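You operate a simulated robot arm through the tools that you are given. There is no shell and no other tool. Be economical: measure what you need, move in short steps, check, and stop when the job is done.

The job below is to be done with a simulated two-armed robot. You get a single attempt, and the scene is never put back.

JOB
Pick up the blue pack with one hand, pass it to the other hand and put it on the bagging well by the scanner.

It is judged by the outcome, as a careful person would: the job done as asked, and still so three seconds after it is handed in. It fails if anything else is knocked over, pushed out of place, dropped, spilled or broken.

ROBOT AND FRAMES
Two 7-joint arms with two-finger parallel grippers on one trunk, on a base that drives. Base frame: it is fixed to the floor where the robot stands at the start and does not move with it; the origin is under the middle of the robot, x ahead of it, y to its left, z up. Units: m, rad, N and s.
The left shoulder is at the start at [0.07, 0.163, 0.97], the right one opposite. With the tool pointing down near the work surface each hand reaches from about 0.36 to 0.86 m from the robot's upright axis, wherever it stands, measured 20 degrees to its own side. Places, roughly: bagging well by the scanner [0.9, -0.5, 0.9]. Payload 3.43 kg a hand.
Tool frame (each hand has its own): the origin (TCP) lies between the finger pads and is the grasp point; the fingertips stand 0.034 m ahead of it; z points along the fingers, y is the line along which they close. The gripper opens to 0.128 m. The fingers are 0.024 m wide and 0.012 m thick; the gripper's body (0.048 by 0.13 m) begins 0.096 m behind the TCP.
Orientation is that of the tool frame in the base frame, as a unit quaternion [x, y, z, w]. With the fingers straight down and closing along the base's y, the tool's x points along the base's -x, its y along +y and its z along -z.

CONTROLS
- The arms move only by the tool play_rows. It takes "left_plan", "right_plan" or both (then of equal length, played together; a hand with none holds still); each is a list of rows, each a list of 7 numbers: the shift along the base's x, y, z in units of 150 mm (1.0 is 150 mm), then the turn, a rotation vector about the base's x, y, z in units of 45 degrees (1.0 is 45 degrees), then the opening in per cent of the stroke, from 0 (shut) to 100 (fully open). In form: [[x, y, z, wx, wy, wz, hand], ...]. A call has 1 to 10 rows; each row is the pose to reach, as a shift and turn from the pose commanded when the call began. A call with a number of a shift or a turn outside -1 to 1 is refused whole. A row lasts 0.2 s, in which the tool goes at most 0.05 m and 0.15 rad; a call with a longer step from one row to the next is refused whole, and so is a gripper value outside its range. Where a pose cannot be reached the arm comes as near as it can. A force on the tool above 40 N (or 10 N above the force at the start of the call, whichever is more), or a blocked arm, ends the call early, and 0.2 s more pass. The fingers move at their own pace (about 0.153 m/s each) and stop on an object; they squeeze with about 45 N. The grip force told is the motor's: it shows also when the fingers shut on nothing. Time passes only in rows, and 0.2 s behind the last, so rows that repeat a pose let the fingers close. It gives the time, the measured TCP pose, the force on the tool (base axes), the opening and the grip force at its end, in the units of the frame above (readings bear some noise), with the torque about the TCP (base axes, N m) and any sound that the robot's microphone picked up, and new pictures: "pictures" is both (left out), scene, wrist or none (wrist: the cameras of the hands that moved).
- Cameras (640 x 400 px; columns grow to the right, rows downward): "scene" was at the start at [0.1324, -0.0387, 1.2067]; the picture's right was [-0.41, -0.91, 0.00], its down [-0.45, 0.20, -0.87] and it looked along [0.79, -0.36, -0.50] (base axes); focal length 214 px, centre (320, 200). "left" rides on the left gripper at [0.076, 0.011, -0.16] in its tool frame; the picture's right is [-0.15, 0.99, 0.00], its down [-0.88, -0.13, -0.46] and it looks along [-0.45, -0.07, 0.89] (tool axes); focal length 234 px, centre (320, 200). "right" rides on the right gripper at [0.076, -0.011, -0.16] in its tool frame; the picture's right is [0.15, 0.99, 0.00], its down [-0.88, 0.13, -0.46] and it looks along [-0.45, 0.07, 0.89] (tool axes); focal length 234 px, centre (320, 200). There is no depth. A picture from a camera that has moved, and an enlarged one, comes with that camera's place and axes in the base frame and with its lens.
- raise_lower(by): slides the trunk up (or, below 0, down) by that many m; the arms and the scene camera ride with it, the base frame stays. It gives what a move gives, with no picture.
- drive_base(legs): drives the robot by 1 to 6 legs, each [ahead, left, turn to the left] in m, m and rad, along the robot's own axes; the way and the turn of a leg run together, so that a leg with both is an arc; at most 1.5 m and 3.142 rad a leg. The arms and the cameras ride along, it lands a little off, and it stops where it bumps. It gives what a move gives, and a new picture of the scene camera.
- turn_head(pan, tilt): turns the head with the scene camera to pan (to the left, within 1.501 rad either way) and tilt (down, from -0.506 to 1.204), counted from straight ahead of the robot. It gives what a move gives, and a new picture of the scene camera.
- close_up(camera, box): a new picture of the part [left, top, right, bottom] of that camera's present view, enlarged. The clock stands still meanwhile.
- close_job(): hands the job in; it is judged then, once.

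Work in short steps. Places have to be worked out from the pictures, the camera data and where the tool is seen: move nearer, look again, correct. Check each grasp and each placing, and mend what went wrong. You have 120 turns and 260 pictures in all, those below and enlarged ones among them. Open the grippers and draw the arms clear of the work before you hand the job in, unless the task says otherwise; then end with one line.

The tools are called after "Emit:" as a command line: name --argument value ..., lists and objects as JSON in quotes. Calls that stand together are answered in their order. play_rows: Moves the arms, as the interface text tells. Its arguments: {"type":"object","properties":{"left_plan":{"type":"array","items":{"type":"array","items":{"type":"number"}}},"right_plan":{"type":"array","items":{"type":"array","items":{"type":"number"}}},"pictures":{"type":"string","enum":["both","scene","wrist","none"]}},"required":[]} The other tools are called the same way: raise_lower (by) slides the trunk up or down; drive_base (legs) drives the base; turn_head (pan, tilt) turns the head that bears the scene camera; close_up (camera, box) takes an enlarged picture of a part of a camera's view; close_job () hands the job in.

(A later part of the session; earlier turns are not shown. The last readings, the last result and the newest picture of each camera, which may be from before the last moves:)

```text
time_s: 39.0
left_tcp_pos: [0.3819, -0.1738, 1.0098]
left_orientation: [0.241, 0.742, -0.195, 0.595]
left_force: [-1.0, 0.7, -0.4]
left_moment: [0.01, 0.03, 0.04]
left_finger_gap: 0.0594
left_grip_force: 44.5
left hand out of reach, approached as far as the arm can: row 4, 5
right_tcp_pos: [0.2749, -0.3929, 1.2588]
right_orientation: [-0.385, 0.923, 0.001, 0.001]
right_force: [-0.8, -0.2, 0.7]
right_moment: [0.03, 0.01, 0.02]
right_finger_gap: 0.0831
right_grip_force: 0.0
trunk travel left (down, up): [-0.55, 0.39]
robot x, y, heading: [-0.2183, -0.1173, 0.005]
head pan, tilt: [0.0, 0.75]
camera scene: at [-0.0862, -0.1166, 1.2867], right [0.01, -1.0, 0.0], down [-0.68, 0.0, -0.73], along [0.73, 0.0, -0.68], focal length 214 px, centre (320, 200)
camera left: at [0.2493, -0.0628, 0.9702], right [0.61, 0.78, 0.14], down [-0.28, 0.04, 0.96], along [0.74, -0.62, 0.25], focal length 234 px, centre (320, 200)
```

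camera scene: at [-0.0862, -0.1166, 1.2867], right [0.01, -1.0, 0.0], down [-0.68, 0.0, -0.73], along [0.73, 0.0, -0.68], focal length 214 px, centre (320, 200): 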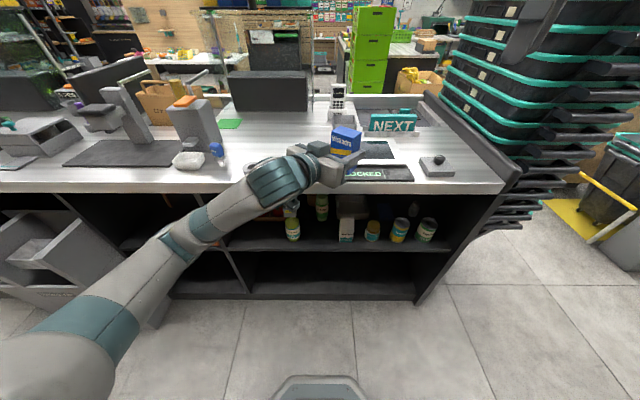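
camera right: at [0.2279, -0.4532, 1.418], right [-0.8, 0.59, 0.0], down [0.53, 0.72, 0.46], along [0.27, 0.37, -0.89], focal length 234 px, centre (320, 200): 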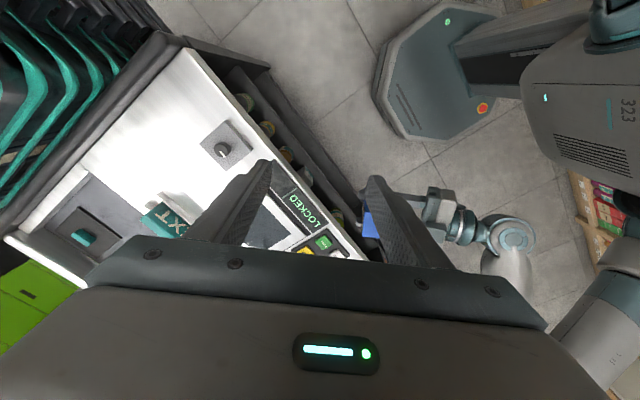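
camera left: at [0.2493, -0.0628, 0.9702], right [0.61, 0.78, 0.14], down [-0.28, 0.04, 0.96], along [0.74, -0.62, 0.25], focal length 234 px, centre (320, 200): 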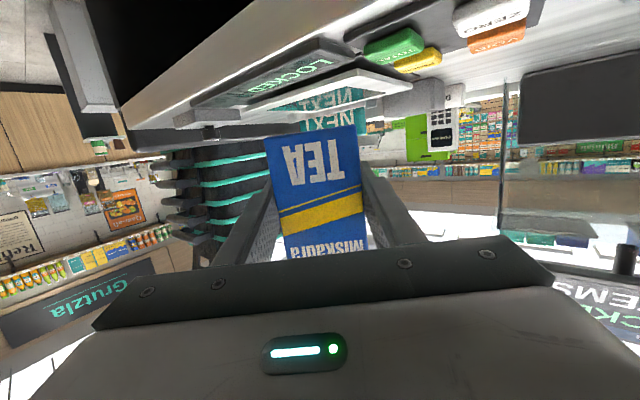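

The pack is now level and the arm took a roomier posture. I'll bring the right hand toward a spot above the pack.

Emit:
play_rows --right_plan '[[0.08, 0.15, -0.05, 0, 0, 0.03, 65], [0.16, 0.3, -0.1, 0, 0, 0.06, 65], [0.24, 0.45, -0.15, 0, 0, 0.1, 65], [0.32, 0.6, -0.2, 0, 0, 0.13, 65], [0.4, 0.75, -0.25, 0, 0, 0.17, 65], [0.5, 0.9, -0.3, 0, 0, 0.2, 65], [0.5, 0.9, -0.3, 0, 0, 0.2, 65]]'

```text
time_s: 40.6
left_tcp_pos: [0.3809, -0.1743, 1.0102]
left_orientation: [0.242, 0.742, -0.194, 0.594]
left_force: [-0.1, 1.0, -0.5]
left_moment: [0.02, -0.03, 0.02]
left_finger_gap: 0.0596
left_grip_force: 45.2
right_tcp_pos: [0.3497, -0.2574, 1.2157]
right_orientation: [-0.457, 0.89, 0.0, 0.001]
right_force: [0.6, -0.4, -0.7]
right_moment: [0.03, -0.04, 0.02]
right_finger_gap: 0.083
right_grip_force: 0.1
trunk travel left (down, up): [-0.55, 0.39]
robot x, y, heading: [-0.2167, -0.1163, 0.005]
head pan, tilt: [0.0, 0.75]
camera scene: at [-0.0869, -0.1171, 1.2867], right [0.01, -1.0, 0.0], down [-0.68, 0.0, -0.73], along [0.73, 0.0, -0.68], focal length 214 px, centre (320, 200)
camera right: at [0.3136, -0.3259, 1.3738], right [-0.89, 0.46, 0.0], down [0.41, 0.79, 0.46], along [0.21, 0.41, -0.89], focal length 234 px, centre (320, 200)
```

scene: 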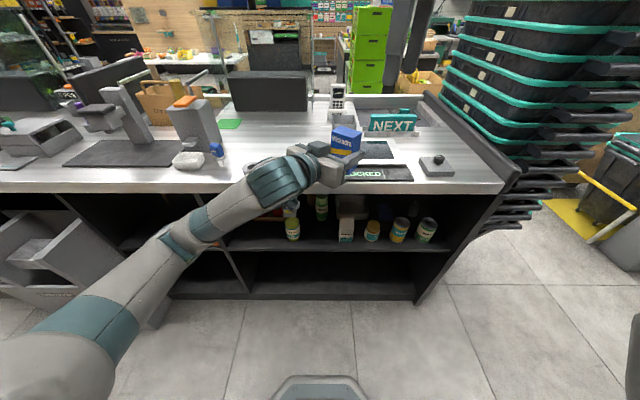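
right: 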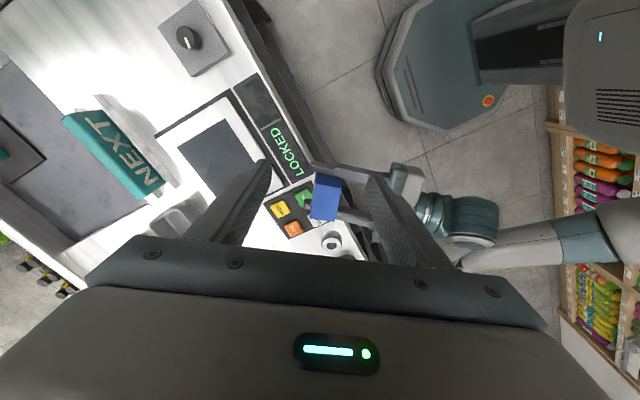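

The closing lines now match the pack's thin side. I'll enlarge the right view to locate the pack's top.

Emit:
close_up --camera "right" --box '[270, 140, 430, 240]'

```text
4.00 times, centred on (350, 190) of right
camera zoom: at [0.3136, -0.3259, 1.3738], right [-0.89, 0.46, 0.0], down [0.41, 0.79, 0.46], along [0.21, 0.41, -0.89], focal length 937 px, centre (200, 240)
```

zoom: 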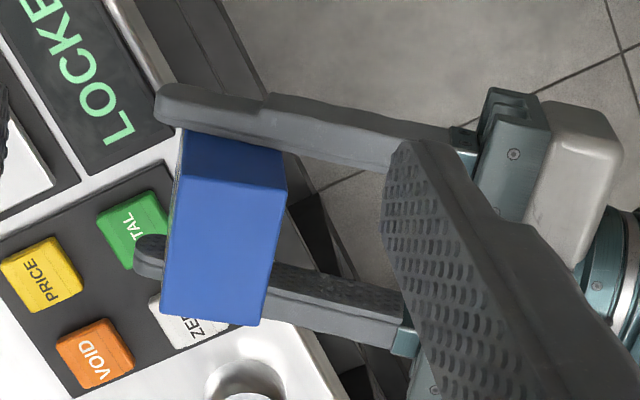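

The pack's top centre is at (0.382, -0.174), as expected. I'll move right over it with fingertips just above the top, and check.

Emit:
play_rows --right_plan '[[0.07, 0.18, -0.1, 0, 0, 0, 65], [0.14, 0.37, -0.2, 0, 0, 0, 65], [0.21, 0.55, -0.3, 0, 0, 0, 65], [0.21, 0.55, -0.45, 0, 0, 0, 65], [0.21, 0.55, -0.57, 0, 0, 0, 65], [0.21, 0.55, -0.57, 0, 0, 0, 65]]'

```text
time_s: 42.0
left_tcp_pos: [0.3819, -0.1735, 1.0114]
left_orientation: [0.239, 0.742, -0.193, 0.596]
left_force: [0.0, -0.8, -1.1]
left_moment: [0.01, -0.02, 0.0]
left_finger_gap: 0.0594
left_grip_force: 45.0
right_tcp_pos: [0.3789, -0.1743, 1.1279]
right_orientation: [-0.457, 0.89, 0.0, 0.0]
right_force: [0.3, 0.3, 0.4]
right_moment: [0.01, 0.01, -0.01]
right_finger_gap: 0.0834
right_grip_force: 0.1
trunk travel left (down, up): [-0.55, 0.39]
robot x, y, heading: [-0.2185, -0.1164, 0.006]
head pan, tilt: [0.0, 0.75]
camera scene: at [-0.0865, -0.1163, 1.2867], right [0.01, -1.0, 0.0], down [-0.68, 0.0, -0.73], along [0.73, 0.0, -0.68], focal length 214 px, centre (320, 200)
camera right: at [0.3436, -0.2434, 1.288], right [-0.89, 0.46, 0.0], down [0.41, 0.79, 0.46], along [0.21, 0.41, -0.89], focal length 234 px, centre (320, 200)
```

scene: 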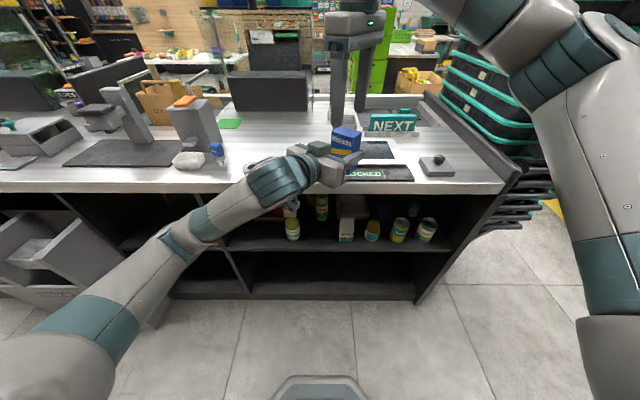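
right: 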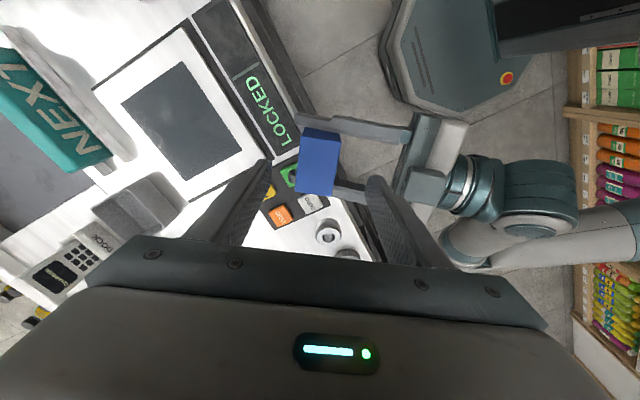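

Centred between the right fingers. I'll descend 9 cm around the pack.

Emit:
play_rows --right_plan '[[0.01, 0, -0.15, 0, 0, 0, 65], [0.02, 0, -0.3, 0, 0, 0, 65], [0.02, 0, -0.45, 0, 0, 0, 65], [0.02, 0, -0.6, 0, 0, 0, 65], [0.02, 0, -0.6, 0, 0, 0, 65]]'

```text
time_s: 43.2
left_tcp_pos: [0.382, -0.1737, 1.0111]
left_orientation: [0.241, 0.742, -0.194, 0.595]
left_force: [0.0, 0.4, -0.9]
left_moment: [-0.01, -0.01, -0.02]
left_finger_gap: 0.0593
left_grip_force: 44.3
right_tcp_pos: [0.3813, -0.1741, 1.0378]
right_orientation: [-0.456, 0.89, 0.0, 0.0]
right_force: [-1.4, 0.0, -0.8]
right_moment: [0.01, -0.01, 0.03]
right_finger_gap: 0.0832
right_grip_force: 0.1
trunk travel left (down, up): [-0.55, 0.39]
robot x, y, heading: [-0.2198, -0.117, 0.006]
head pan, tilt: [0.0, 0.75]
camera scene: at [-0.0865, -0.1161, 1.2867], right [0.01, -1.0, 0.0], down [-0.68, 0.0, -0.73], along [0.73, 0.0, -0.68], focal length 214 px, centre (320, 200)
camera right: at [0.347, -0.243, 1.1976], right [-0.89, 0.46, 0.0], down [0.41, 0.79, 0.46], along [0.21, 0.41, -0.89], focal length 234 px, centre (320, 200)
```

scene: 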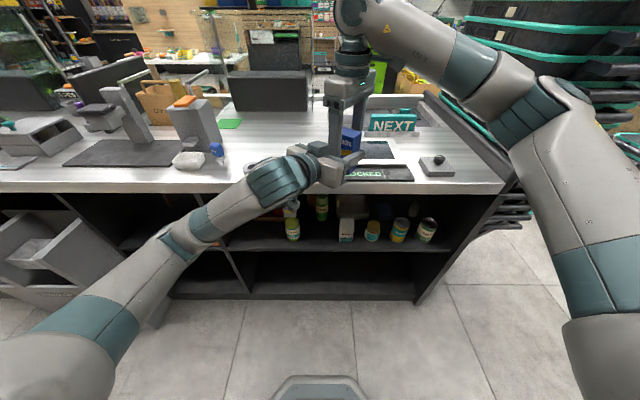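
right: 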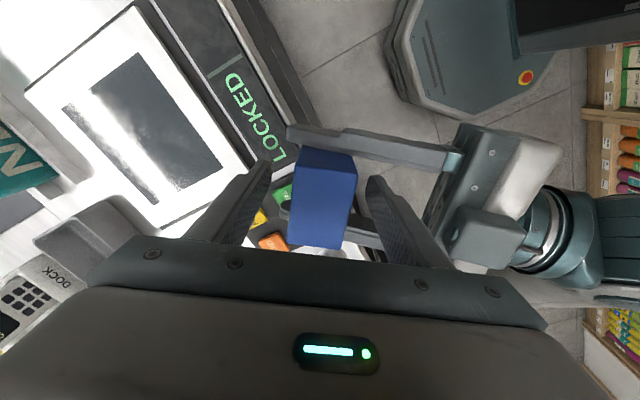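

In position; I'll close the right hand on the pack.

Emit:
play_rows --right_plan '[[0, 0, 0, 0, 0, 0, 45], [0, 0, 0, 0, 0, 0, 20], [0, 0, 0, 0, 0, 0, 10], [0, 0, 0, 0, 0, 0, 10]]'

```text
time_s: 44.2
left_tcp_pos: [0.3817, -0.1736, 1.0093]
left_orientation: [0.241, 0.742, -0.195, 0.595]
left_force: [4.7, -3.9, -3.2]
left_moment: [-0.82, -1.24, 0.28]
left_finger_gap: 0.0595
left_grip_force: 45.0
right_tcp_pos: [0.3825, -0.1739, 1.0393]
right_orientation: [-0.457, 0.889, 0.0, 0.001]
right_force: [-4.7, 2.4, 2.1]
right_moment: [0.9, 1.33, -0.29]
right_finger_gap: 0.0397
right_grip_force: 44.7
trunk travel left (down, up): [-0.55, 0.39]
robot x, y, heading: [-0.2202, -0.114, 0.007]
head pan, tilt: [0.0, 0.75]
camera scene: at [-0.0861, -0.1162, 1.2866], right [0.01, -1.0, 0.0], down [-0.68, 0.0, -0.73], along [0.73, 0.0, -0.68], focal length 214 px, centre (320, 200)
camera right: at [0.3473, -0.2429, 1.1975], right [-0.89, 0.46, 0.0], down [0.41, 0.79, 0.46], along [0.21, 0.41, -0.89], focal length 234 px, centre (320, 200)
```

scene: 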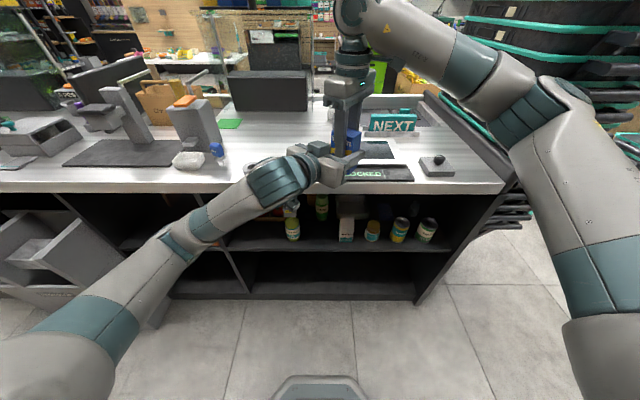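
right: 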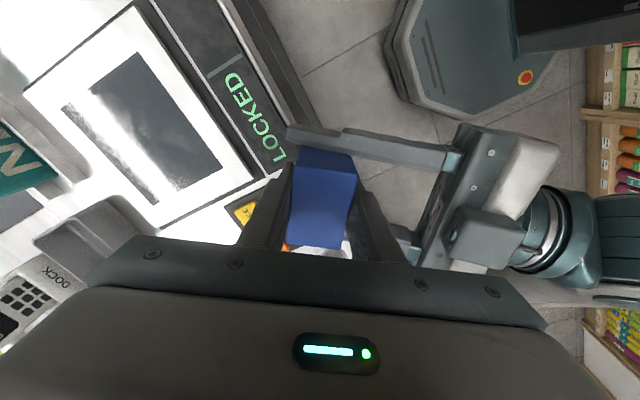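

Both hands hold it (right gap 0.040, 44.7 N). I'll open the left hand and draw it back along its own axis.

Emit:
play_rows --left_plan '[[0, 0, 0, 0, 0, 0, 50], [0, 0, 0, 0, 0, 0, 80], [0, 0, 0, 0, 0, 0, 80], [-0.15, 0.11, 0.04, 0, 0, 0, 80], [-0.3, 0.22, 0.08, 0, 0, 0, 80], [-0.45, 0.33, 0.11, 0, 0, 0, 80], [-0.6, 0.44, 0.14, 0, 0, 0, 80], [-0.6, 0.44, 0.14, 0, 0, 0, 80]]'

```text
time_s: 46.0
left_tcp_pos: [0.3283, -0.1204, 1.0347]
left_orientation: [0.24, 0.742, -0.194, 0.595]
left_force: [0.3, 0.4, 1.0]
left_moment: [-0.01, 0.01, 0.02]
left_finger_gap: 0.1025
left_grip_force: 0.2
left hand out of reach, approached as far as the arm can: row 6, 7, 8
right_tcp_pos: [0.3829, -0.1748, 1.0376]
right_orientation: [-0.457, 0.89, 0.0, -0.001]
right_force: [0.1, -0.2, 0.5]
right_moment: [-0.01, 0.02, -0.01]
right_finger_gap: 0.0393
right_grip_force: 44.6
trunk travel left (down, up): [-0.55, 0.39]
robot x, y, heading: [-0.2199, -0.1158, 0.004]
head pan, tilt: [0.0, 0.75]
camera scene: at [-0.0862, -0.1163, 1.2866], right [0.01, -1.0, 0.0], down [-0.68, 0.0, -0.73], along [0.73, 0.0, -0.68], focal length 214 px, centre (320, 200)
camera left: at [0.1956, -0.0099, 0.9931], right [0.61, 0.78, 0.14], down [-0.28, 0.05, 0.96], along [0.74, -0.62, 0.25], focal length 234 px, centre (320, 200)
```

scene: 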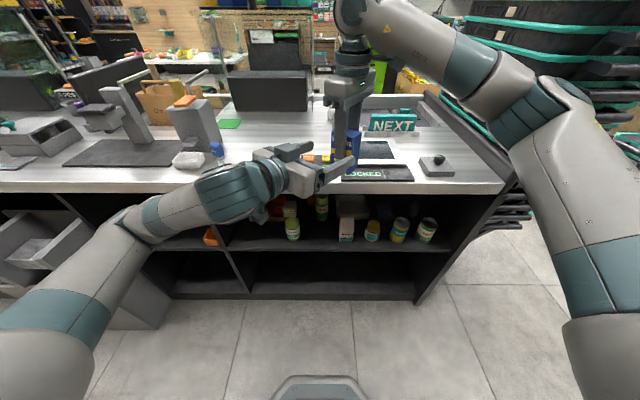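
left: 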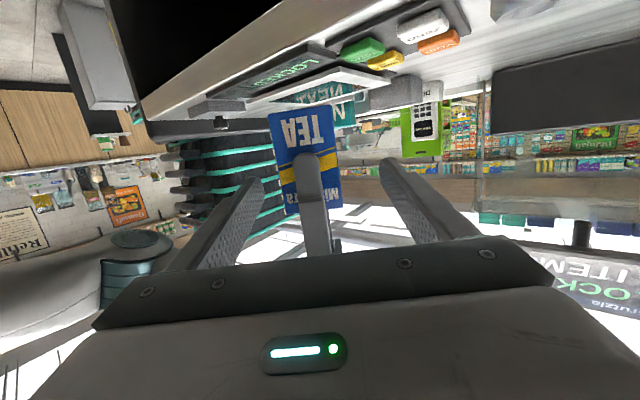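

The right hand alone holds the pack. I'll lift it clear, and move the left hand away to the left.

Emit:
play_rows --right_plan '[[0, 0, 0.2, 0, 0, 0, 10], [0, 0, 0.4, 0, 0, 0, 10], [0, 0, 0.6, 0, 0, 0, 10], [0, 0, 0.8, 0, 0, 0, 10], [0, 0, 0.8, 0, 0, 0, 10], [0, 0, 0.8, 0, 0, 0, 10], [0, 0, 0.8, 0, 0, 0, 10], [0, 0, 0.8, 0, 0, 0, 10]]' --left_plan '[[0, 0, 0, 0, 0, 0, 80], [0, 0, 0, 0, 0, 0, 80], [0, 0, 0, 0, 0, 0.1, 80], [0, 0.15, 0.05, 0, 0, 0.25, 80], [0, 0.35, 0.1, 0, 0, 0.4, 80], [0, 0.55, 0.1, 0, 0, 0.55, 80], [0, 0.75, 0.1, 0, 0, 0.7, 80], [0, 0.9, 0.1, 0, 0, 0.8, 80]]'

```text
time_s: 47.8
left_tcp_pos: [0.3634, -0.0011, 1.0533]
left_orientation: [-0.001, 0.78, 0.0, 0.626]
left_force: [0.0, 0.2, -0.2]
left_moment: [0.02, -0.01, 0.01]
left_finger_gap: 0.1025
left_grip_force: 0.1
left hand out of reach, approached as far as the arm can: row 3, 4, 5, 6, 7, 8
right_tcp_pos: [0.3833, -0.1747, 1.159]
right_orientation: [-0.456, 0.89, 0.0, 0.0]
right_force: [0.1, 0.0, -1.6]
right_moment: [0.01, 0.02, -0.03]
right_finger_gap: 0.0396
right_grip_force: 44.6
trunk travel left (down, up): [-0.55, 0.39]
robot x, y, heading: [-0.2219, -0.1159, 0.005]
head pan, tilt: [0.0, 0.75]
camera scene: at [-0.0861, -0.1161, 1.2866], right [0.01, -1.0, 0.0], down [-0.68, 0.0, -0.73], along [0.73, 0.0, -0.68], focal length 214 px, centre (320, 200)
camera right: at [0.3477, -0.2435, 1.3185], right [-0.89, 0.46, 0.0], down [0.41, 0.79, 0.46], along [0.21, 0.41, -0.89], focal length 234 px, centre (320, 200)
camera left: at [0.191, 0.0083, 1.0121], right [0.03, 0.99, 0.14], down [-0.25, -0.13, 0.96], along [0.97, -0.06, 0.25], focal length 234 px, centre (320, 200)
```

scene: 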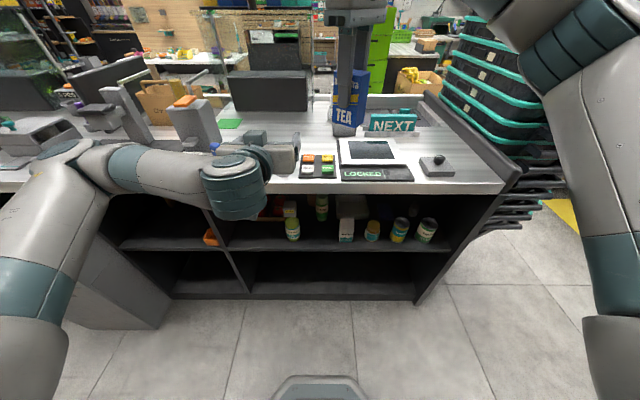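
right: 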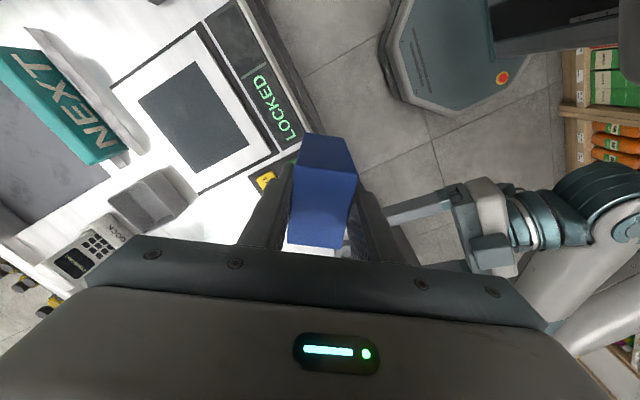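
left: 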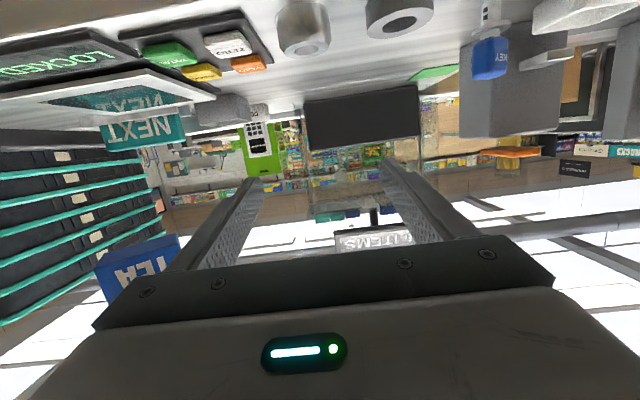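

The left is free. I'll raise the trunk 0.3 m so all arm parts clear the things on the counter, then fold the left hand back to tool-down.

Emit:
raise_lower --by 0.3

Emit:
play_rows --left_plan '[[0, 0.1, 0, 0, 0.17, 0, 80], [0, 0.2, 0, 0, 0.34, 0, 80], [0, 0.3, 0, 0, 0.51, 0, 80], [-0.1, 0.4, 0, 0, 0.68, 0, 80], [-0.2, 0.5, 0, 0, 0.85, 0, 80], [-0.3, 0.6, 0, 0, 1.0, 0, 80], [-0.4, 0.6, 0, 0, 1.0, 0, 80]]' --pictures "scene"

```text
time_s: 50.8
left_tcp_pos: [0.3637, -0.0033, 1.3529]
left_orientation: [-0.001, 0.779, 0.0, 0.626]
left_force: [-0.5, 1.3, 0.0]
left_moment: [0.0, 0.0, 0.03]
left_finger_gap: 0.1025
left_grip_force: 0.1
right_tcp_pos: [0.3826, -0.175, 1.4596]
right_orientation: [-0.457, 0.889, 0.0, 0.001]
right_force: [-0.3, 0.3, -1.6]
right_moment: [0.02, 0.0, -0.03]
right_finger_gap: 0.0393
right_grip_force: 45.1
trunk travel left (down, up): [-0.85, 0.09]
robot x, y, heading: [-0.2196, -0.1191, 0.006]
head pan, tilt: [0.0, 0.75]
```

```text
time_s: 52.4
left_tcp_pos: [0.3025, 0.0875, 1.3526]
left_orientation: [0.0, 0.96, -0.001, 0.28]
left_force: [-0.1, 0.3, 0.8]
left_moment: [0.01, -0.01, -0.01]
left_finger_gap: 0.1026
left_grip_force: 0.0
right_tcp_pos: [0.3816, -0.1756, 1.4596]
right_orientation: [-0.456, 0.89, 0.0, 0.0]
right_force: [-0.4, -0.1, -1.2]
right_moment: [0.03, 0.02, 0.01]
right_finger_gap: 0.0393
right_grip_force: 44.9
trunk travel left (down, up): [-0.85, 0.09]
robot x, y, heading: [-0.2212, -0.1161, 0.005]
head pan, tilt: [0.0, 0.75]
camera scene: at [-0.0867, -0.1164, 1.5867], right [0.01, -1.0, 0.0], down [-0.68, 0.0, -0.73], along [0.73, 0.0, -0.68], focal length 214 px, centre (320, 200)
```

scene: 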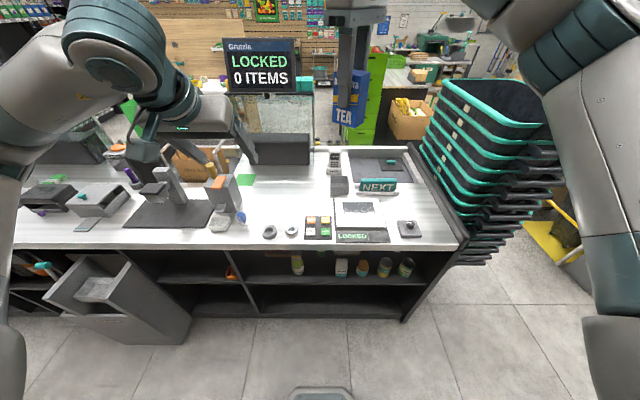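

Everything is high and clear. I'll drive forward to about x 0.08, y -0.16.

Emit:
drive_base --legs '[[0.2, -0.04, 0], [0.1, 0, 0]]'

Emit:
turn_head --pan -0.35 --tilt 0.75

Emit:
close_up --camera "scene" --box '[220, 80, 460, 230]'

Emit:
close_up --camera "right" --box '[0, 0, 640, 400]'

```text
time_s: 54.8
left_tcp_pos: [0.5999, 0.0481, 1.3554]
left_orientation: [0.0, 0.959, 0.0, 0.282]
left_force: [-0.5, -0.6, -0.3]
left_moment: [-0.03, -0.02, 0.01]
left_finger_gap: 0.1021
left_grip_force: 0.1
right_tcp_pos: [0.6779, -0.2136, 1.4615]
right_orientation: [-0.455, 0.89, -0.001, 0.002]
right_force: [-0.8, -0.6, -0.7]
right_moment: [0.02, -0.04, 0.0]
right_finger_gap: 0.0395
right_grip_force: 45.5
trunk travel left (down, up): [-0.85, 0.09]
robot x, y, heading: [0.0799, -0.1492, 0.004]
head pan, tilt: [0.0, 0.75]
camera scene: at [0.209, -0.1545, 1.5872], right [0.0, -1.0, 0.0], down [-0.68, 0.0, -0.73], along [0.73, 0.0, -0.68], focal length 214 px, centre (320, 200)
```

scene: 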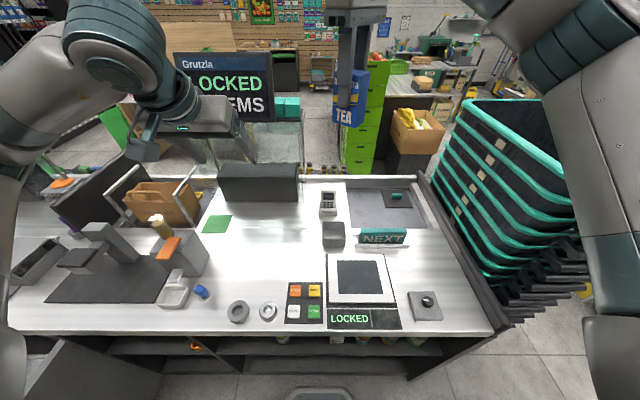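

```text
time_s: 55.6
left_tcp_pos: [0.6068, 0.0481, 1.3513]
left_orientation: [0.0, 0.96, 0.0, 0.279]
left_force: [0.8, 0.5, 0.9]
left_moment: [0.03, 0.02, -0.03]
left_finger_gap: 0.1023
left_grip_force: 0.0
right_tcp_pos: [0.6853, -0.2135, 1.4579]
right_orientation: [-0.455, 0.891, 0.0, -0.001]
right_force: [0.4, -0.1, -1.5]
right_moment: [0.01, 0.04, 0.05]
right_finger_gap: 0.0392
right_grip_force: 44.9
trunk travel left (down, up): [-0.85, 0.09]
robot x, y, heading: [0.0782, -0.1531, 0.004]
head pan, tilt: [-0.351, 0.75]
camera scene: at [0.212, -0.1829, 1.5863], right [-0.34, -0.94, 0.0], down [-0.64, 0.23, -0.73], along [0.69, -0.25, -0.68], focal length 214 px, centre (320, 200)
```

scene: 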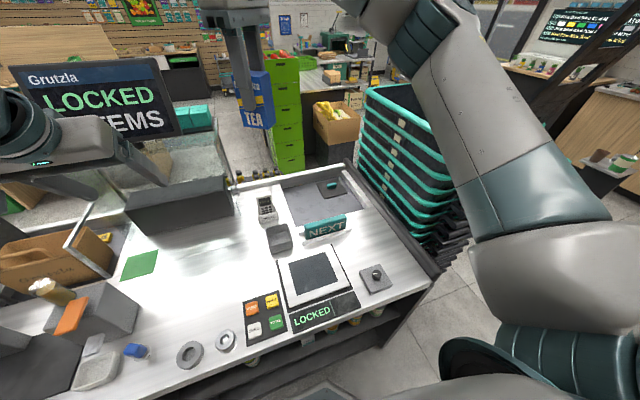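

```text
2.67 times, centred on (340, 155) of scene
camera zoom: at [0.212, -0.1829, 1.5863], right [-0.34, -0.94, 0.0], down [-0.64, 0.23, -0.73], along [0.69, -0.25, -0.68], focal length 572 px, centre (267, 320)
```

zoom: 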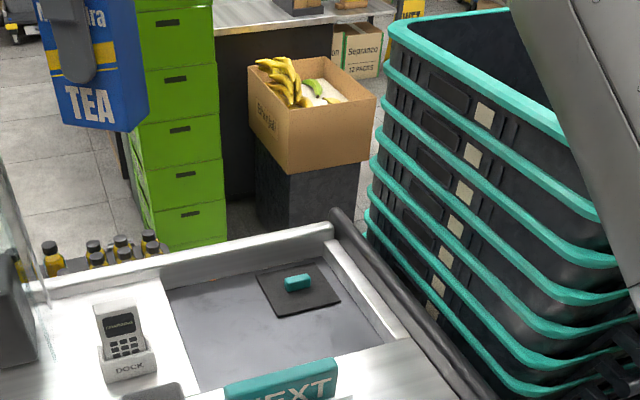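

```text
1.00 times, centred on (320, 200) of right
camera zoom: at [0.6505, -0.2827, 1.6173], right [-0.89, 0.46, 0.0], down [0.41, 0.79, 0.45], along [0.21, 0.4, -0.89], focal length 234 px, centre (320, 200)
```

zoom: 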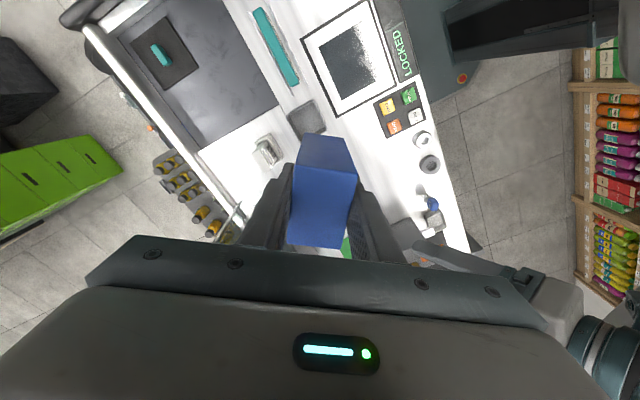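

From the right wrist view the well spans x ≈ 0.79–1.10, y ≈ -0.29 and beyond, and the mat with the teal block starts at y < -0.48. I'll aim for the free spot near (0.87, -0.39) and begin moving over it.

Emit:
play_rows --right_plan '[[0.14, -0.14, -0.14, 0, 0, 0, 10], [0.28, -0.28, -0.28, 0, 0, 0, 10], [0.42, -0.42, -0.42, 0, 0, 0, 10], [0.56, -0.56, -0.56, 0, 0, 0, 10], [0.7, -0.7, -0.7, 0, 0, 0, 10], [0.85, -0.85, -0.85, 0, 0, 0, 10], [1, -1, -1, 0, 0, 0, 10], [1, -1, -1, 0, 0, 0, 10]]'

```text
time_s: 57.4
left_tcp_pos: [0.6045, 0.0461, 1.3532]
left_orientation: [0.0, 0.96, 0.001, 0.28]
left_force: [0.0, 0.2, 0.2]
left_moment: [0.02, 0.0, 0.0]
left_finger_gap: 0.1023
left_grip_force: 0.0
right_tcp_pos: [0.7172, -0.309, 1.3376]
right_orientation: [-0.455, 0.891, 0.0, 0.001]
right_force: [-0.8, -0.4, -1.6]
right_moment: [0.02, 0.01, -0.04]
right_finger_gap: 0.0396
right_grip_force: 44.8
right hand out of reach, approached as far as the arm can: row 2, 3, 4, 5, 6, 7, 8
trunk travel left (down, up): [-0.85, 0.09]
robot x, y, heading: [0.0806, -0.1542, 0.003]
head pan, tilt: [-0.351, 0.75]
camera scene: at [0.2095, -0.1841, 1.5865], right [-0.34, -0.94, 0.0], down [-0.64, 0.23, -0.73], along [0.69, -0.25, -0.68], focal length 214 px, centre (320, 200)
camera right: at [0.682, -0.3774, 1.4962], right [-0.89, 0.46, 0.0], down [0.41, 0.79, 0.46], along [0.21, 0.4, -0.89], focal length 234 px, centre (320, 200)
```

scene: 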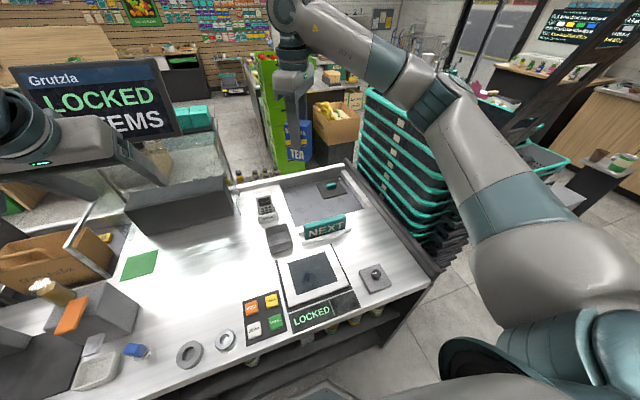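
right: 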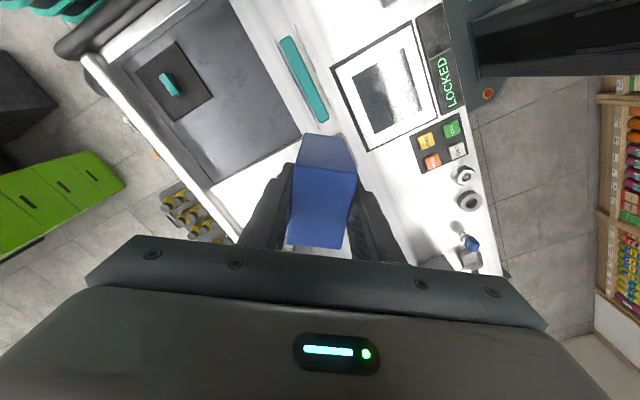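

The arm is near its limit at this height; lowering first should give more reach. I'll go down 15 cm while easing outward.

Emit:
play_rows --right_plan '[[0, 0, -0.25, 0, 0, 0, 10], [0, 0, -0.5, 0, 0, 0, 10], [0.1, -0.07, -0.7, 0, 0, 0, 10], [0.2, -0.14, -0.85, 0, 0, 0, 10], [0.35, -0.21, -1, 0, 0, 0, 10], [0.5, -0.28, -1, 0, 0, 0, 10], [0.65, -0.35, -1, 0, 0, 0, 10], [0.8, -0.42, -1, 0, 0, 0, 10], [0.8, -0.42, -1, 0, 0, 0, 10]]'

```text
time_s: 59.4
left_tcp_pos: [0.6035, 0.0477, 1.3528]
left_orientation: [-0.001, 0.96, 0.001, 0.279]
left_force: [0.4, 0.1, 0.7]
left_moment: [-0.01, -0.01, -0.03]
left_finger_gap: 0.1025
left_grip_force: 0.1
right_tcp_pos: [0.721, -0.3146, 1.2528]
right_orientation: [-0.453, 0.892, 0.001, 0.0]
right_force: [-0.9, -0.5, -1.4]
right_moment: [-0.04, -0.01, 0.0]
right_finger_gap: 0.0394
right_grip_force: 45.2
right hand out of reach, approached as far as the arm can: row 3, 4, 5, 6, 7, 8, 9
trunk travel left (down, up): [-0.85, 0.09]
robot x, y, heading: [0.0806, -0.1525, 0.004]
head pan, tilt: [-0.351, 0.75]
camera scene: at [0.2085, -0.1832, 1.5866], right [-0.34, -0.94, 0.0], down [-0.64, 0.23, -0.73], along [0.69, -0.25, -0.68], focal length 214 px, centre (320, 200)
camera right: at [0.6844, -0.3829, 1.4119], right [-0.89, 0.47, 0.0], down [0.41, 0.79, 0.46], along [0.21, 0.4, -0.89], focal length 234 px, centre (320, 200)
```

scene: 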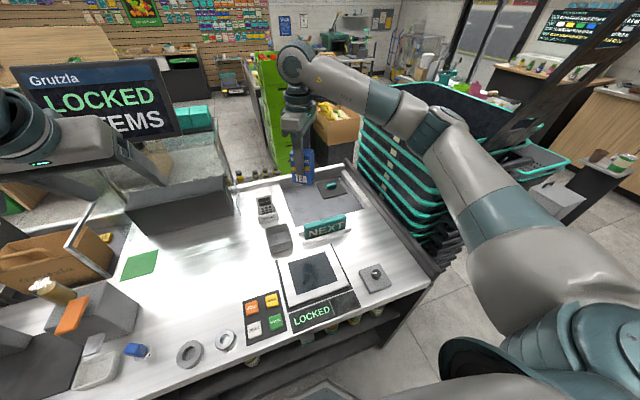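
right: 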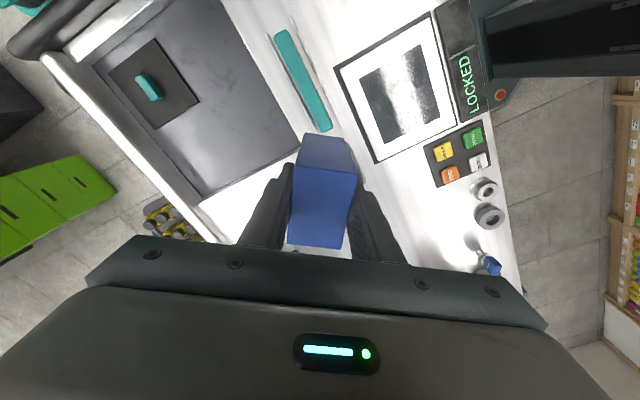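

The 54° yaw seems to limit the reach (a wrist limit, not arm length). I'll turn the hand back toward its neutral yaw.

Emit:
play_rows --right_plan '[[0, 0, 0, 0, 0, -0.17, 10], [0, 0, 0, 0, 0, -0.34, 10], [0, 0, 0, 0, 0, -0.51, 10], [0, 0, 0, 0, 0, -0.68, 10], [0, 0, 0, 0, 0, -0.85, 10], [0, 0, 0, 0, 0, -1, 10], [0.15, -0.1, 0, 0, 0, -1, 10], [0.3, -0.2, 0, 0, 0, -1, 10], [0.45, -0.3, 0, 0, 0, -1, 10], [0.45, -0.3, 0, 0, 0, -1, 10]]'

```text
time_s: 61.6
left_tcp_pos: [0.6024, 0.0465, 1.3538]
left_orientation: [0.0, 0.96, 0.0, 0.279]
left_force: [-0.5, -0.5, 0.2]
left_moment: [0.02, -0.01, 0.03]
left_finger_gap: 0.1025
left_grip_force: 0.1
right_tcp_pos: [0.7854, -0.3534, 1.2569]
right_orientation: [-0.08, 0.997, -0.001, -0.001]
right_force: [-0.4, -0.5, -1.1]
right_moment: [0.02, -0.01, -0.01]
right_finger_gap: 0.0391
right_grip_force: 45.0
trunk travel left (down, up): [-0.85, 0.09]
robot x, y, heading: [0.0833, -0.152, 0.006]
head pan, tilt: [-0.351, 0.75]
camera scene: at [0.2086, -0.1831, 1.5866], right [-0.34, -0.94, 0.0], down [-0.64, 0.23, -0.73], along [0.69, -0.25, -0.68], focal length 214 px, centre (320, 200)
camera right: at [0.7126, -0.3774, 1.4159], right [-0.3, 0.95, 0.0], down [0.85, 0.27, 0.46], along [0.43, 0.14, -0.89], focal length 234 px, centre (320, 200)
```

scene: 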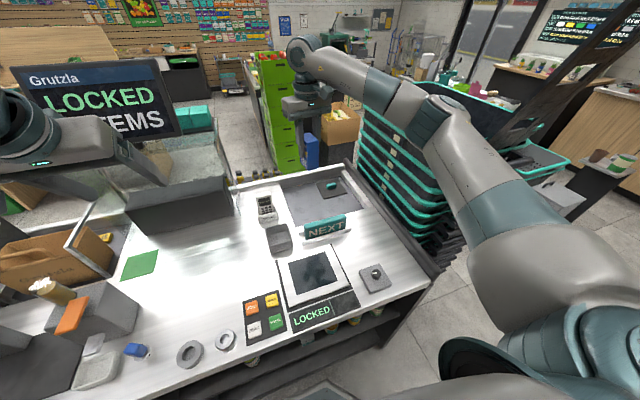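
right: 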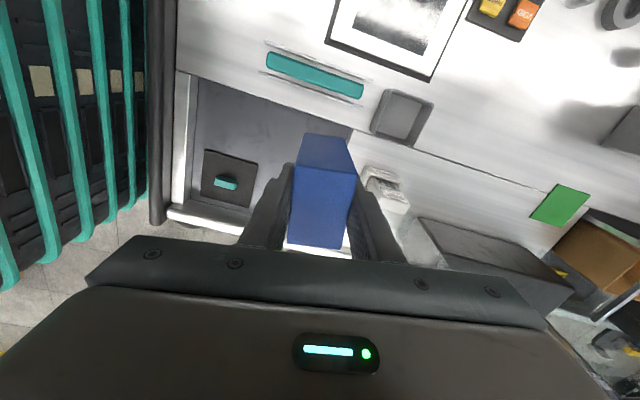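

The yaw was the limit; now it moves freely. I'll move over (0.875,-0.39) and lower to z ≈ 1.11.

Emit:
play_rows --right_plan '[[0.15, -0.06, 0, 0, 0, 0, 10], [0.3, -0.12, 0, 0, 0, 0, 10], [0.45, -0.18, -0.1, 0, 0, 0, 10], [0.6, -0.24, -0.25, 0, 0, 0, 10], [0.6, -0.24, -0.45, 0, 0, 0, 10], [0.6, -0.24, -0.65, 0, 0, 0, 10], [0.6, -0.24, -0.85, 0, 0, 0, 10], [0.6, -0.24, -1, 0, 0, 0, 10], [0.6, -0.24, -1, 0, 0, 0, 10]]'

```text
time_s: 63.6
left_tcp_pos: [0.6026, 0.048, 1.3525]
left_orientation: [0.0, 0.96, 0.0, 0.279]
left_force: [0.6, -0.3, 0.3]
left_moment: [0.01, 0.01, 0.01]
left_finger_gap: 0.1024
left_grip_force: 0.1
right_tcp_pos: [0.8756, -0.3892, 1.1071]
right_orientation: [-0.08, 0.997, -0.001, 0.0]
right_force: [-0.7, 0.3, 0.0]
right_moment: [0.0, 0.01, 0.0]
right_finger_gap: 0.0393
right_grip_force: 44.8
trunk travel left (down, up): [-0.85, 0.09]
robot x, y, heading: [0.0814, -0.1551, 0.001]
head pan, tilt: [-0.351, 0.75]
camera scene: at [0.2083, -0.1831, 1.5867], right [-0.34, -0.94, 0.0], down [-0.64, 0.23, -0.73], along [0.69, -0.25, -0.68], focal length 214 px, centre (320, 200)
camera right: at [0.8022, -0.413, 1.2658], right [-0.3, 0.95, 0.0], down [0.85, 0.27, 0.46], along [0.43, 0.14, -0.89], focal length 234 px, centre (320, 200)
```

scene: 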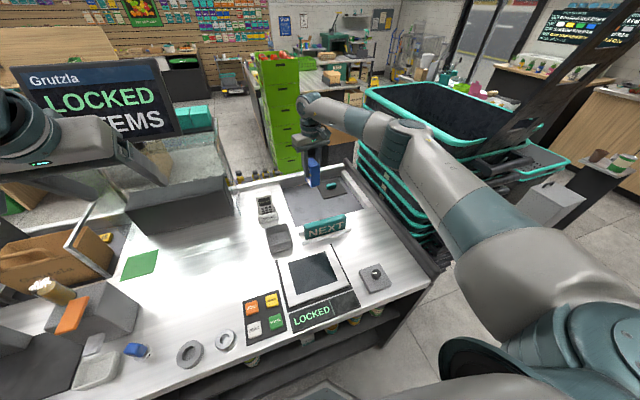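
right: 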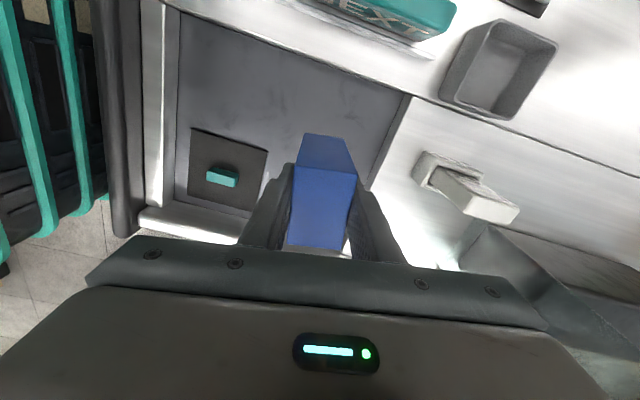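

The pack is well placed over the free floor. Before lowering, I'll check the clearance between the right elbow/forearm and the basket stack.

Emit:
turn_head --pan -0.75 --tilt 0.5

Emit:
close_up --camera "left" --box '[0, 0, 640, 400]'

```text
time_s: 64.5
left_tcp_pos: [0.6035, 0.0478, 1.3531]
left_orientation: [0.0, 0.96, 0.0, 0.28]
left_force: [0.1, 0.7, -0.4]
left_moment: [0.0, 0.01, 0.0]
left_finger_gap: 0.1026
left_grip_force: 0.0
right_tcp_pos: [0.876, -0.3883, 1.1059]
right_orientation: [-0.081, 0.997, 0.0, 0.0]
right_force: [0.2, -1.1, -1.5]
right_moment: [0.02, -0.02, 0.02]
right_finger_gap: 0.0394
right_grip_force: 45.0
trunk travel left (down, up): [-0.85, 0.09]
robot x, y, heading: [0.0812, -0.1529, 0.007]
head pan, tilt: [-0.75, 0.499]
camera scene: at [0.1978, -0.2166, 1.6085], right [-0.68, -0.73, 0.0], down [-0.35, 0.33, -0.88], along [0.64, -0.6, -0.48], focal length 214 px, centre (320, 200)
```

scene: 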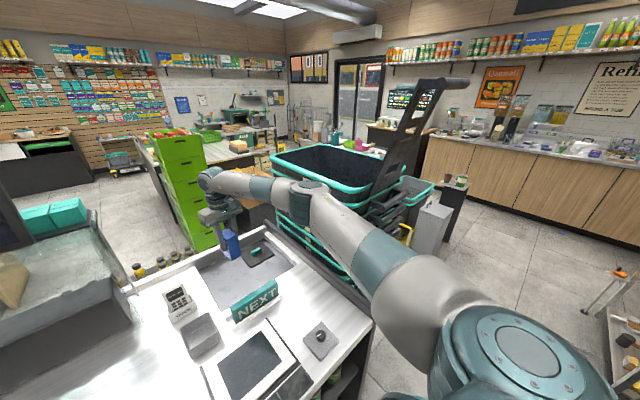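

```text
1.00 times, centred on (320, 200) of left
camera zoom: at [0.4537, 0.0586, 1.4457], right [0.12, 0.99, 0.08], down [0.5, -0.13, 0.86], along [0.86, -0.07, -0.51], focal length 234 px, centre (320, 200)
```

zoom: 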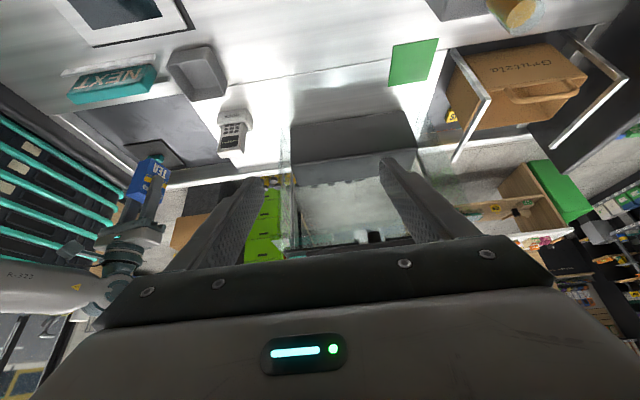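

Working out the link lengths puts the elbow near (0.53,-0.51,1.39), well clear of the baskets. I'll lower to z ≈ 0.96 and look at the well.

Emit:
play_rows --right_plan '[[0, 0, -0.2, 0, 0, 0, 10], [0, 0, -0.4, 0, 0, 0, 10], [0, 0, -0.6, 0, 0, 0, 10], [0, 0, -0.8, 0, 0, 0, 10], [0, 0, -0.97, 0, 0, 0, 10], [0, 0, -0.97, 0, 0, 0, 10]]'

Emit:
close_up --camera "scene" --box '[160, 180, 320, 280]'

```text
time_s: 65.9
left_tcp_pos: [0.6038, 0.0469, 1.353]
left_orientation: [0.001, 0.96, -0.001, 0.28]
left_force: [-0.3, 1.0, 0.1]
left_moment: [0.01, 0.0, 0.02]
left_finger_gap: 0.1023
left_grip_force: 0.0
right_tcp_pos: [0.8765, -0.3907, 0.9616]
right_orientation: [-0.081, 0.997, 0.001, 0.001]
right_force: [0.0, -0.5, -0.2]
right_moment: [-0.01, 0.01, 0.0]
right_finger_gap: 0.0393
right_grip_force: 45.2
trunk travel left (down, up): [-0.85, 0.09]
robot x, y, heading: [0.0765, -0.155, 0.002]
head pan, tilt: [-0.75, 0.499]
camera scene: at [0.1971, -0.2168, 1.6086], right [-0.68, -0.73, 0.0], down [-0.35, 0.33, -0.88], along [0.64, -0.6, -0.48], focal length 214 px, centre (320, 200)
camera right: at [0.8036, -0.4134, 1.1209], right [-0.3, 0.95, 0.0], down [0.85, 0.27, 0.46], along [0.44, 0.14, -0.89], focal length 234 px, centre (320, 200)
```

scene: 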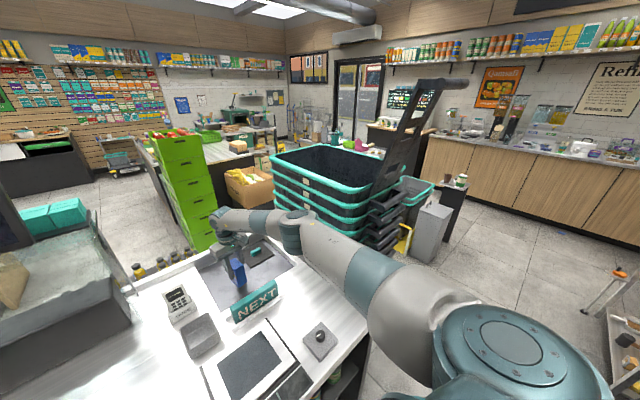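
right: 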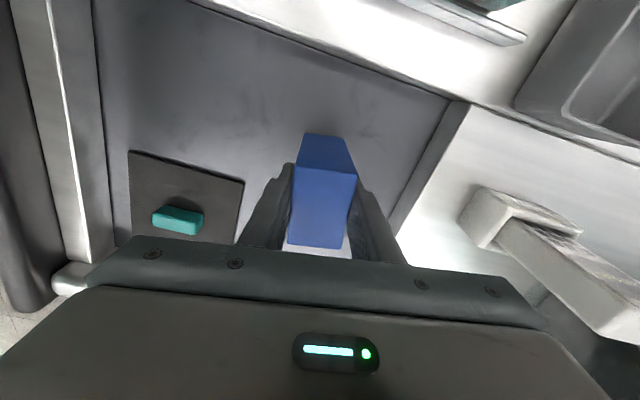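

```text
4.00 times, centred on (240, 230) of scene
camera zoom: at [0.1971, -0.2168, 1.6086], right [-0.68, -0.73, 0.0], down [-0.35, 0.33, -0.88], along [0.64, -0.6, -0.48], focal length 858 px, centre (640, 80)
```

zoom: 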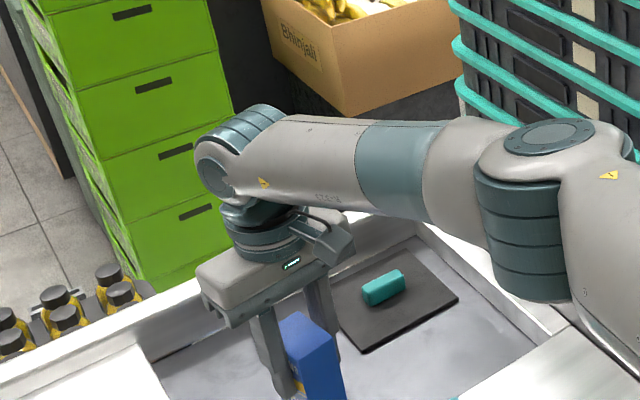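

Well clear of the mat and teal block. I'll descend slowly, feeling for contact.

Emit:
play_rows --right_plan '[[0, 0, -0.04, 0, 0, 0, 10], [0, 0, -0.08, 0, 0, 0, 10], [0, 0, -0.12, 0, 0, 0, 10], [0, 0, -0.16, 0, 0, 0, 10], [0, 0, -0.19, 0, 0, 0, 10], [0, 0, -0.22, 0, 0, 0, 10], [0, 0, -0.22, 0, 0, 0, 10]]' --pictures "wrist"

```text
time_s: 67.5
left_tcp_pos: [0.5999, 0.0478, 1.3546]
left_orientation: [0.001, 0.959, 0.0, 0.282]
left_force: [0.3, 0.3, -0.7]
left_moment: [0.0, -0.02, 0.01]
left_finger_gap: 0.1021
left_grip_force: 0.0
right_tcp_pos: [0.876, -0.3897, 0.9352]
right_orientation: [-0.08, 0.997, -0.002, 0.005]
right_force: [6.5, -5.6, 36.6]
right_moment: [-0.15, 0.28, 0.04]
right_finger_gap: 0.0393
right_grip_force: 45.3
trunk travel left (down, up): [-0.85, 0.09]
robot x, y, heading: [0.0823, -0.1556, 0.006]
head pan, tilt: [-0.75, 0.499]
camera right: at [0.8024, -0.4126, 1.0936], right [-0.3, 0.95, 0.0], down [0.84, 0.27, 0.46], along [0.44, 0.14, -0.89], focal length 234 px, centre (320, 200)
```

right: 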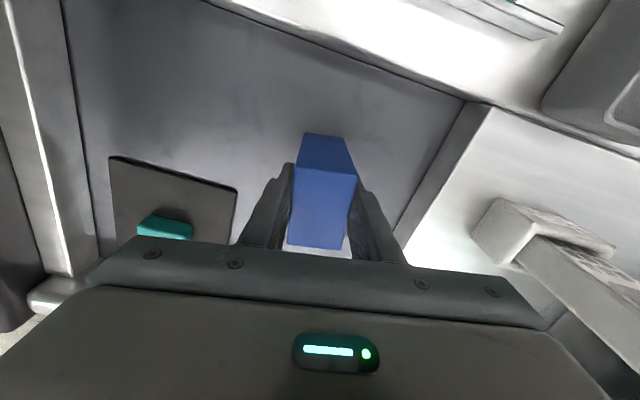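

Contact: 36 N at TCP z 0.935, so the floor is at about 0.861. I'll ease up a few millimetres to relieve the press.

Emit:
play_rows --right_plan '[[0, 0, 0.01, 0, 0, 0, 10], [0, 0, 0.02, 0, 0, 0, 10], [0, 0, 0.02, 0, 0, 0, 10]]' --pictures "none"

Emit:
close_up --camera "scene" --box '[180, 220, 300, 295]'

Emit:
close_up --camera "left" --box '[60, 90, 260, 215]'

```text
time_s: 68.3
left_tcp_pos: [0.6, 0.0473, 1.3548]
left_orientation: [0.0, 0.959, 0.0, 0.282]
left_force: [-0.4, -0.1, -0.4]
left_moment: [-0.01, 0.01, 0.02]
left_finger_gap: 0.1023
left_grip_force: 0.1
right_tcp_pos: [0.8772, -0.3889, 0.9354]
right_orientation: [-0.08, 0.997, 0.0, 0.003]
right_force: [10.1, -3.9, 26.3]
right_moment: [0.06, -0.81, -0.12]
right_finger_gap: 0.0391
right_grip_force: 44.7
trunk travel left (down, up): [-0.85, 0.09]
robot x, y, heading: [0.0787, -0.154, 0.0]
head pan, tilt: [-0.75, 0.499]
```

```text
5.33 times, centred on (240, 258) of scene
camera zoom: at [0.1945, -0.2159, 1.6088], right [-0.68, -0.73, 0.0], down [-0.35, 0.32, -0.88], along [0.65, -0.6, -0.48], focal length 1144 px, centre (747, -107)
```

zoom: 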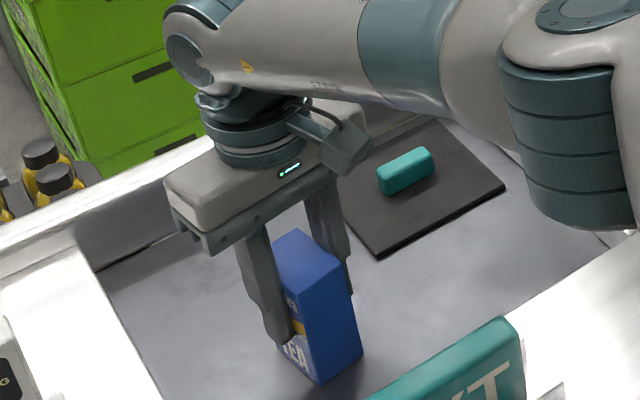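

```text
3.20 times, centred on (160, 152) of left
camera zoom: at [0.4508, 0.0594, 1.4464], right [0.12, 0.99, 0.08], down [0.5, -0.13, 0.86], along [0.86, -0.07, -0.51], focal length 749 px, centre (832, 352)
```

zoom: 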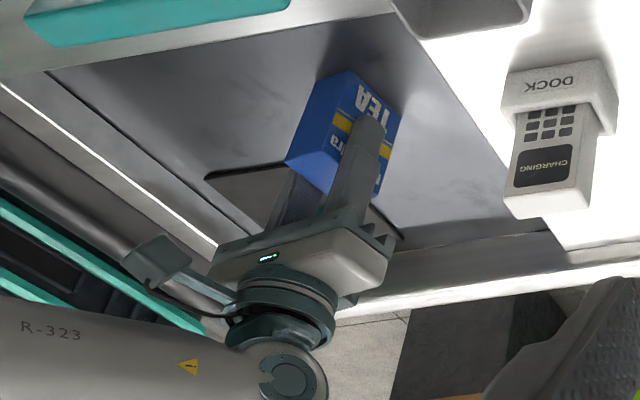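

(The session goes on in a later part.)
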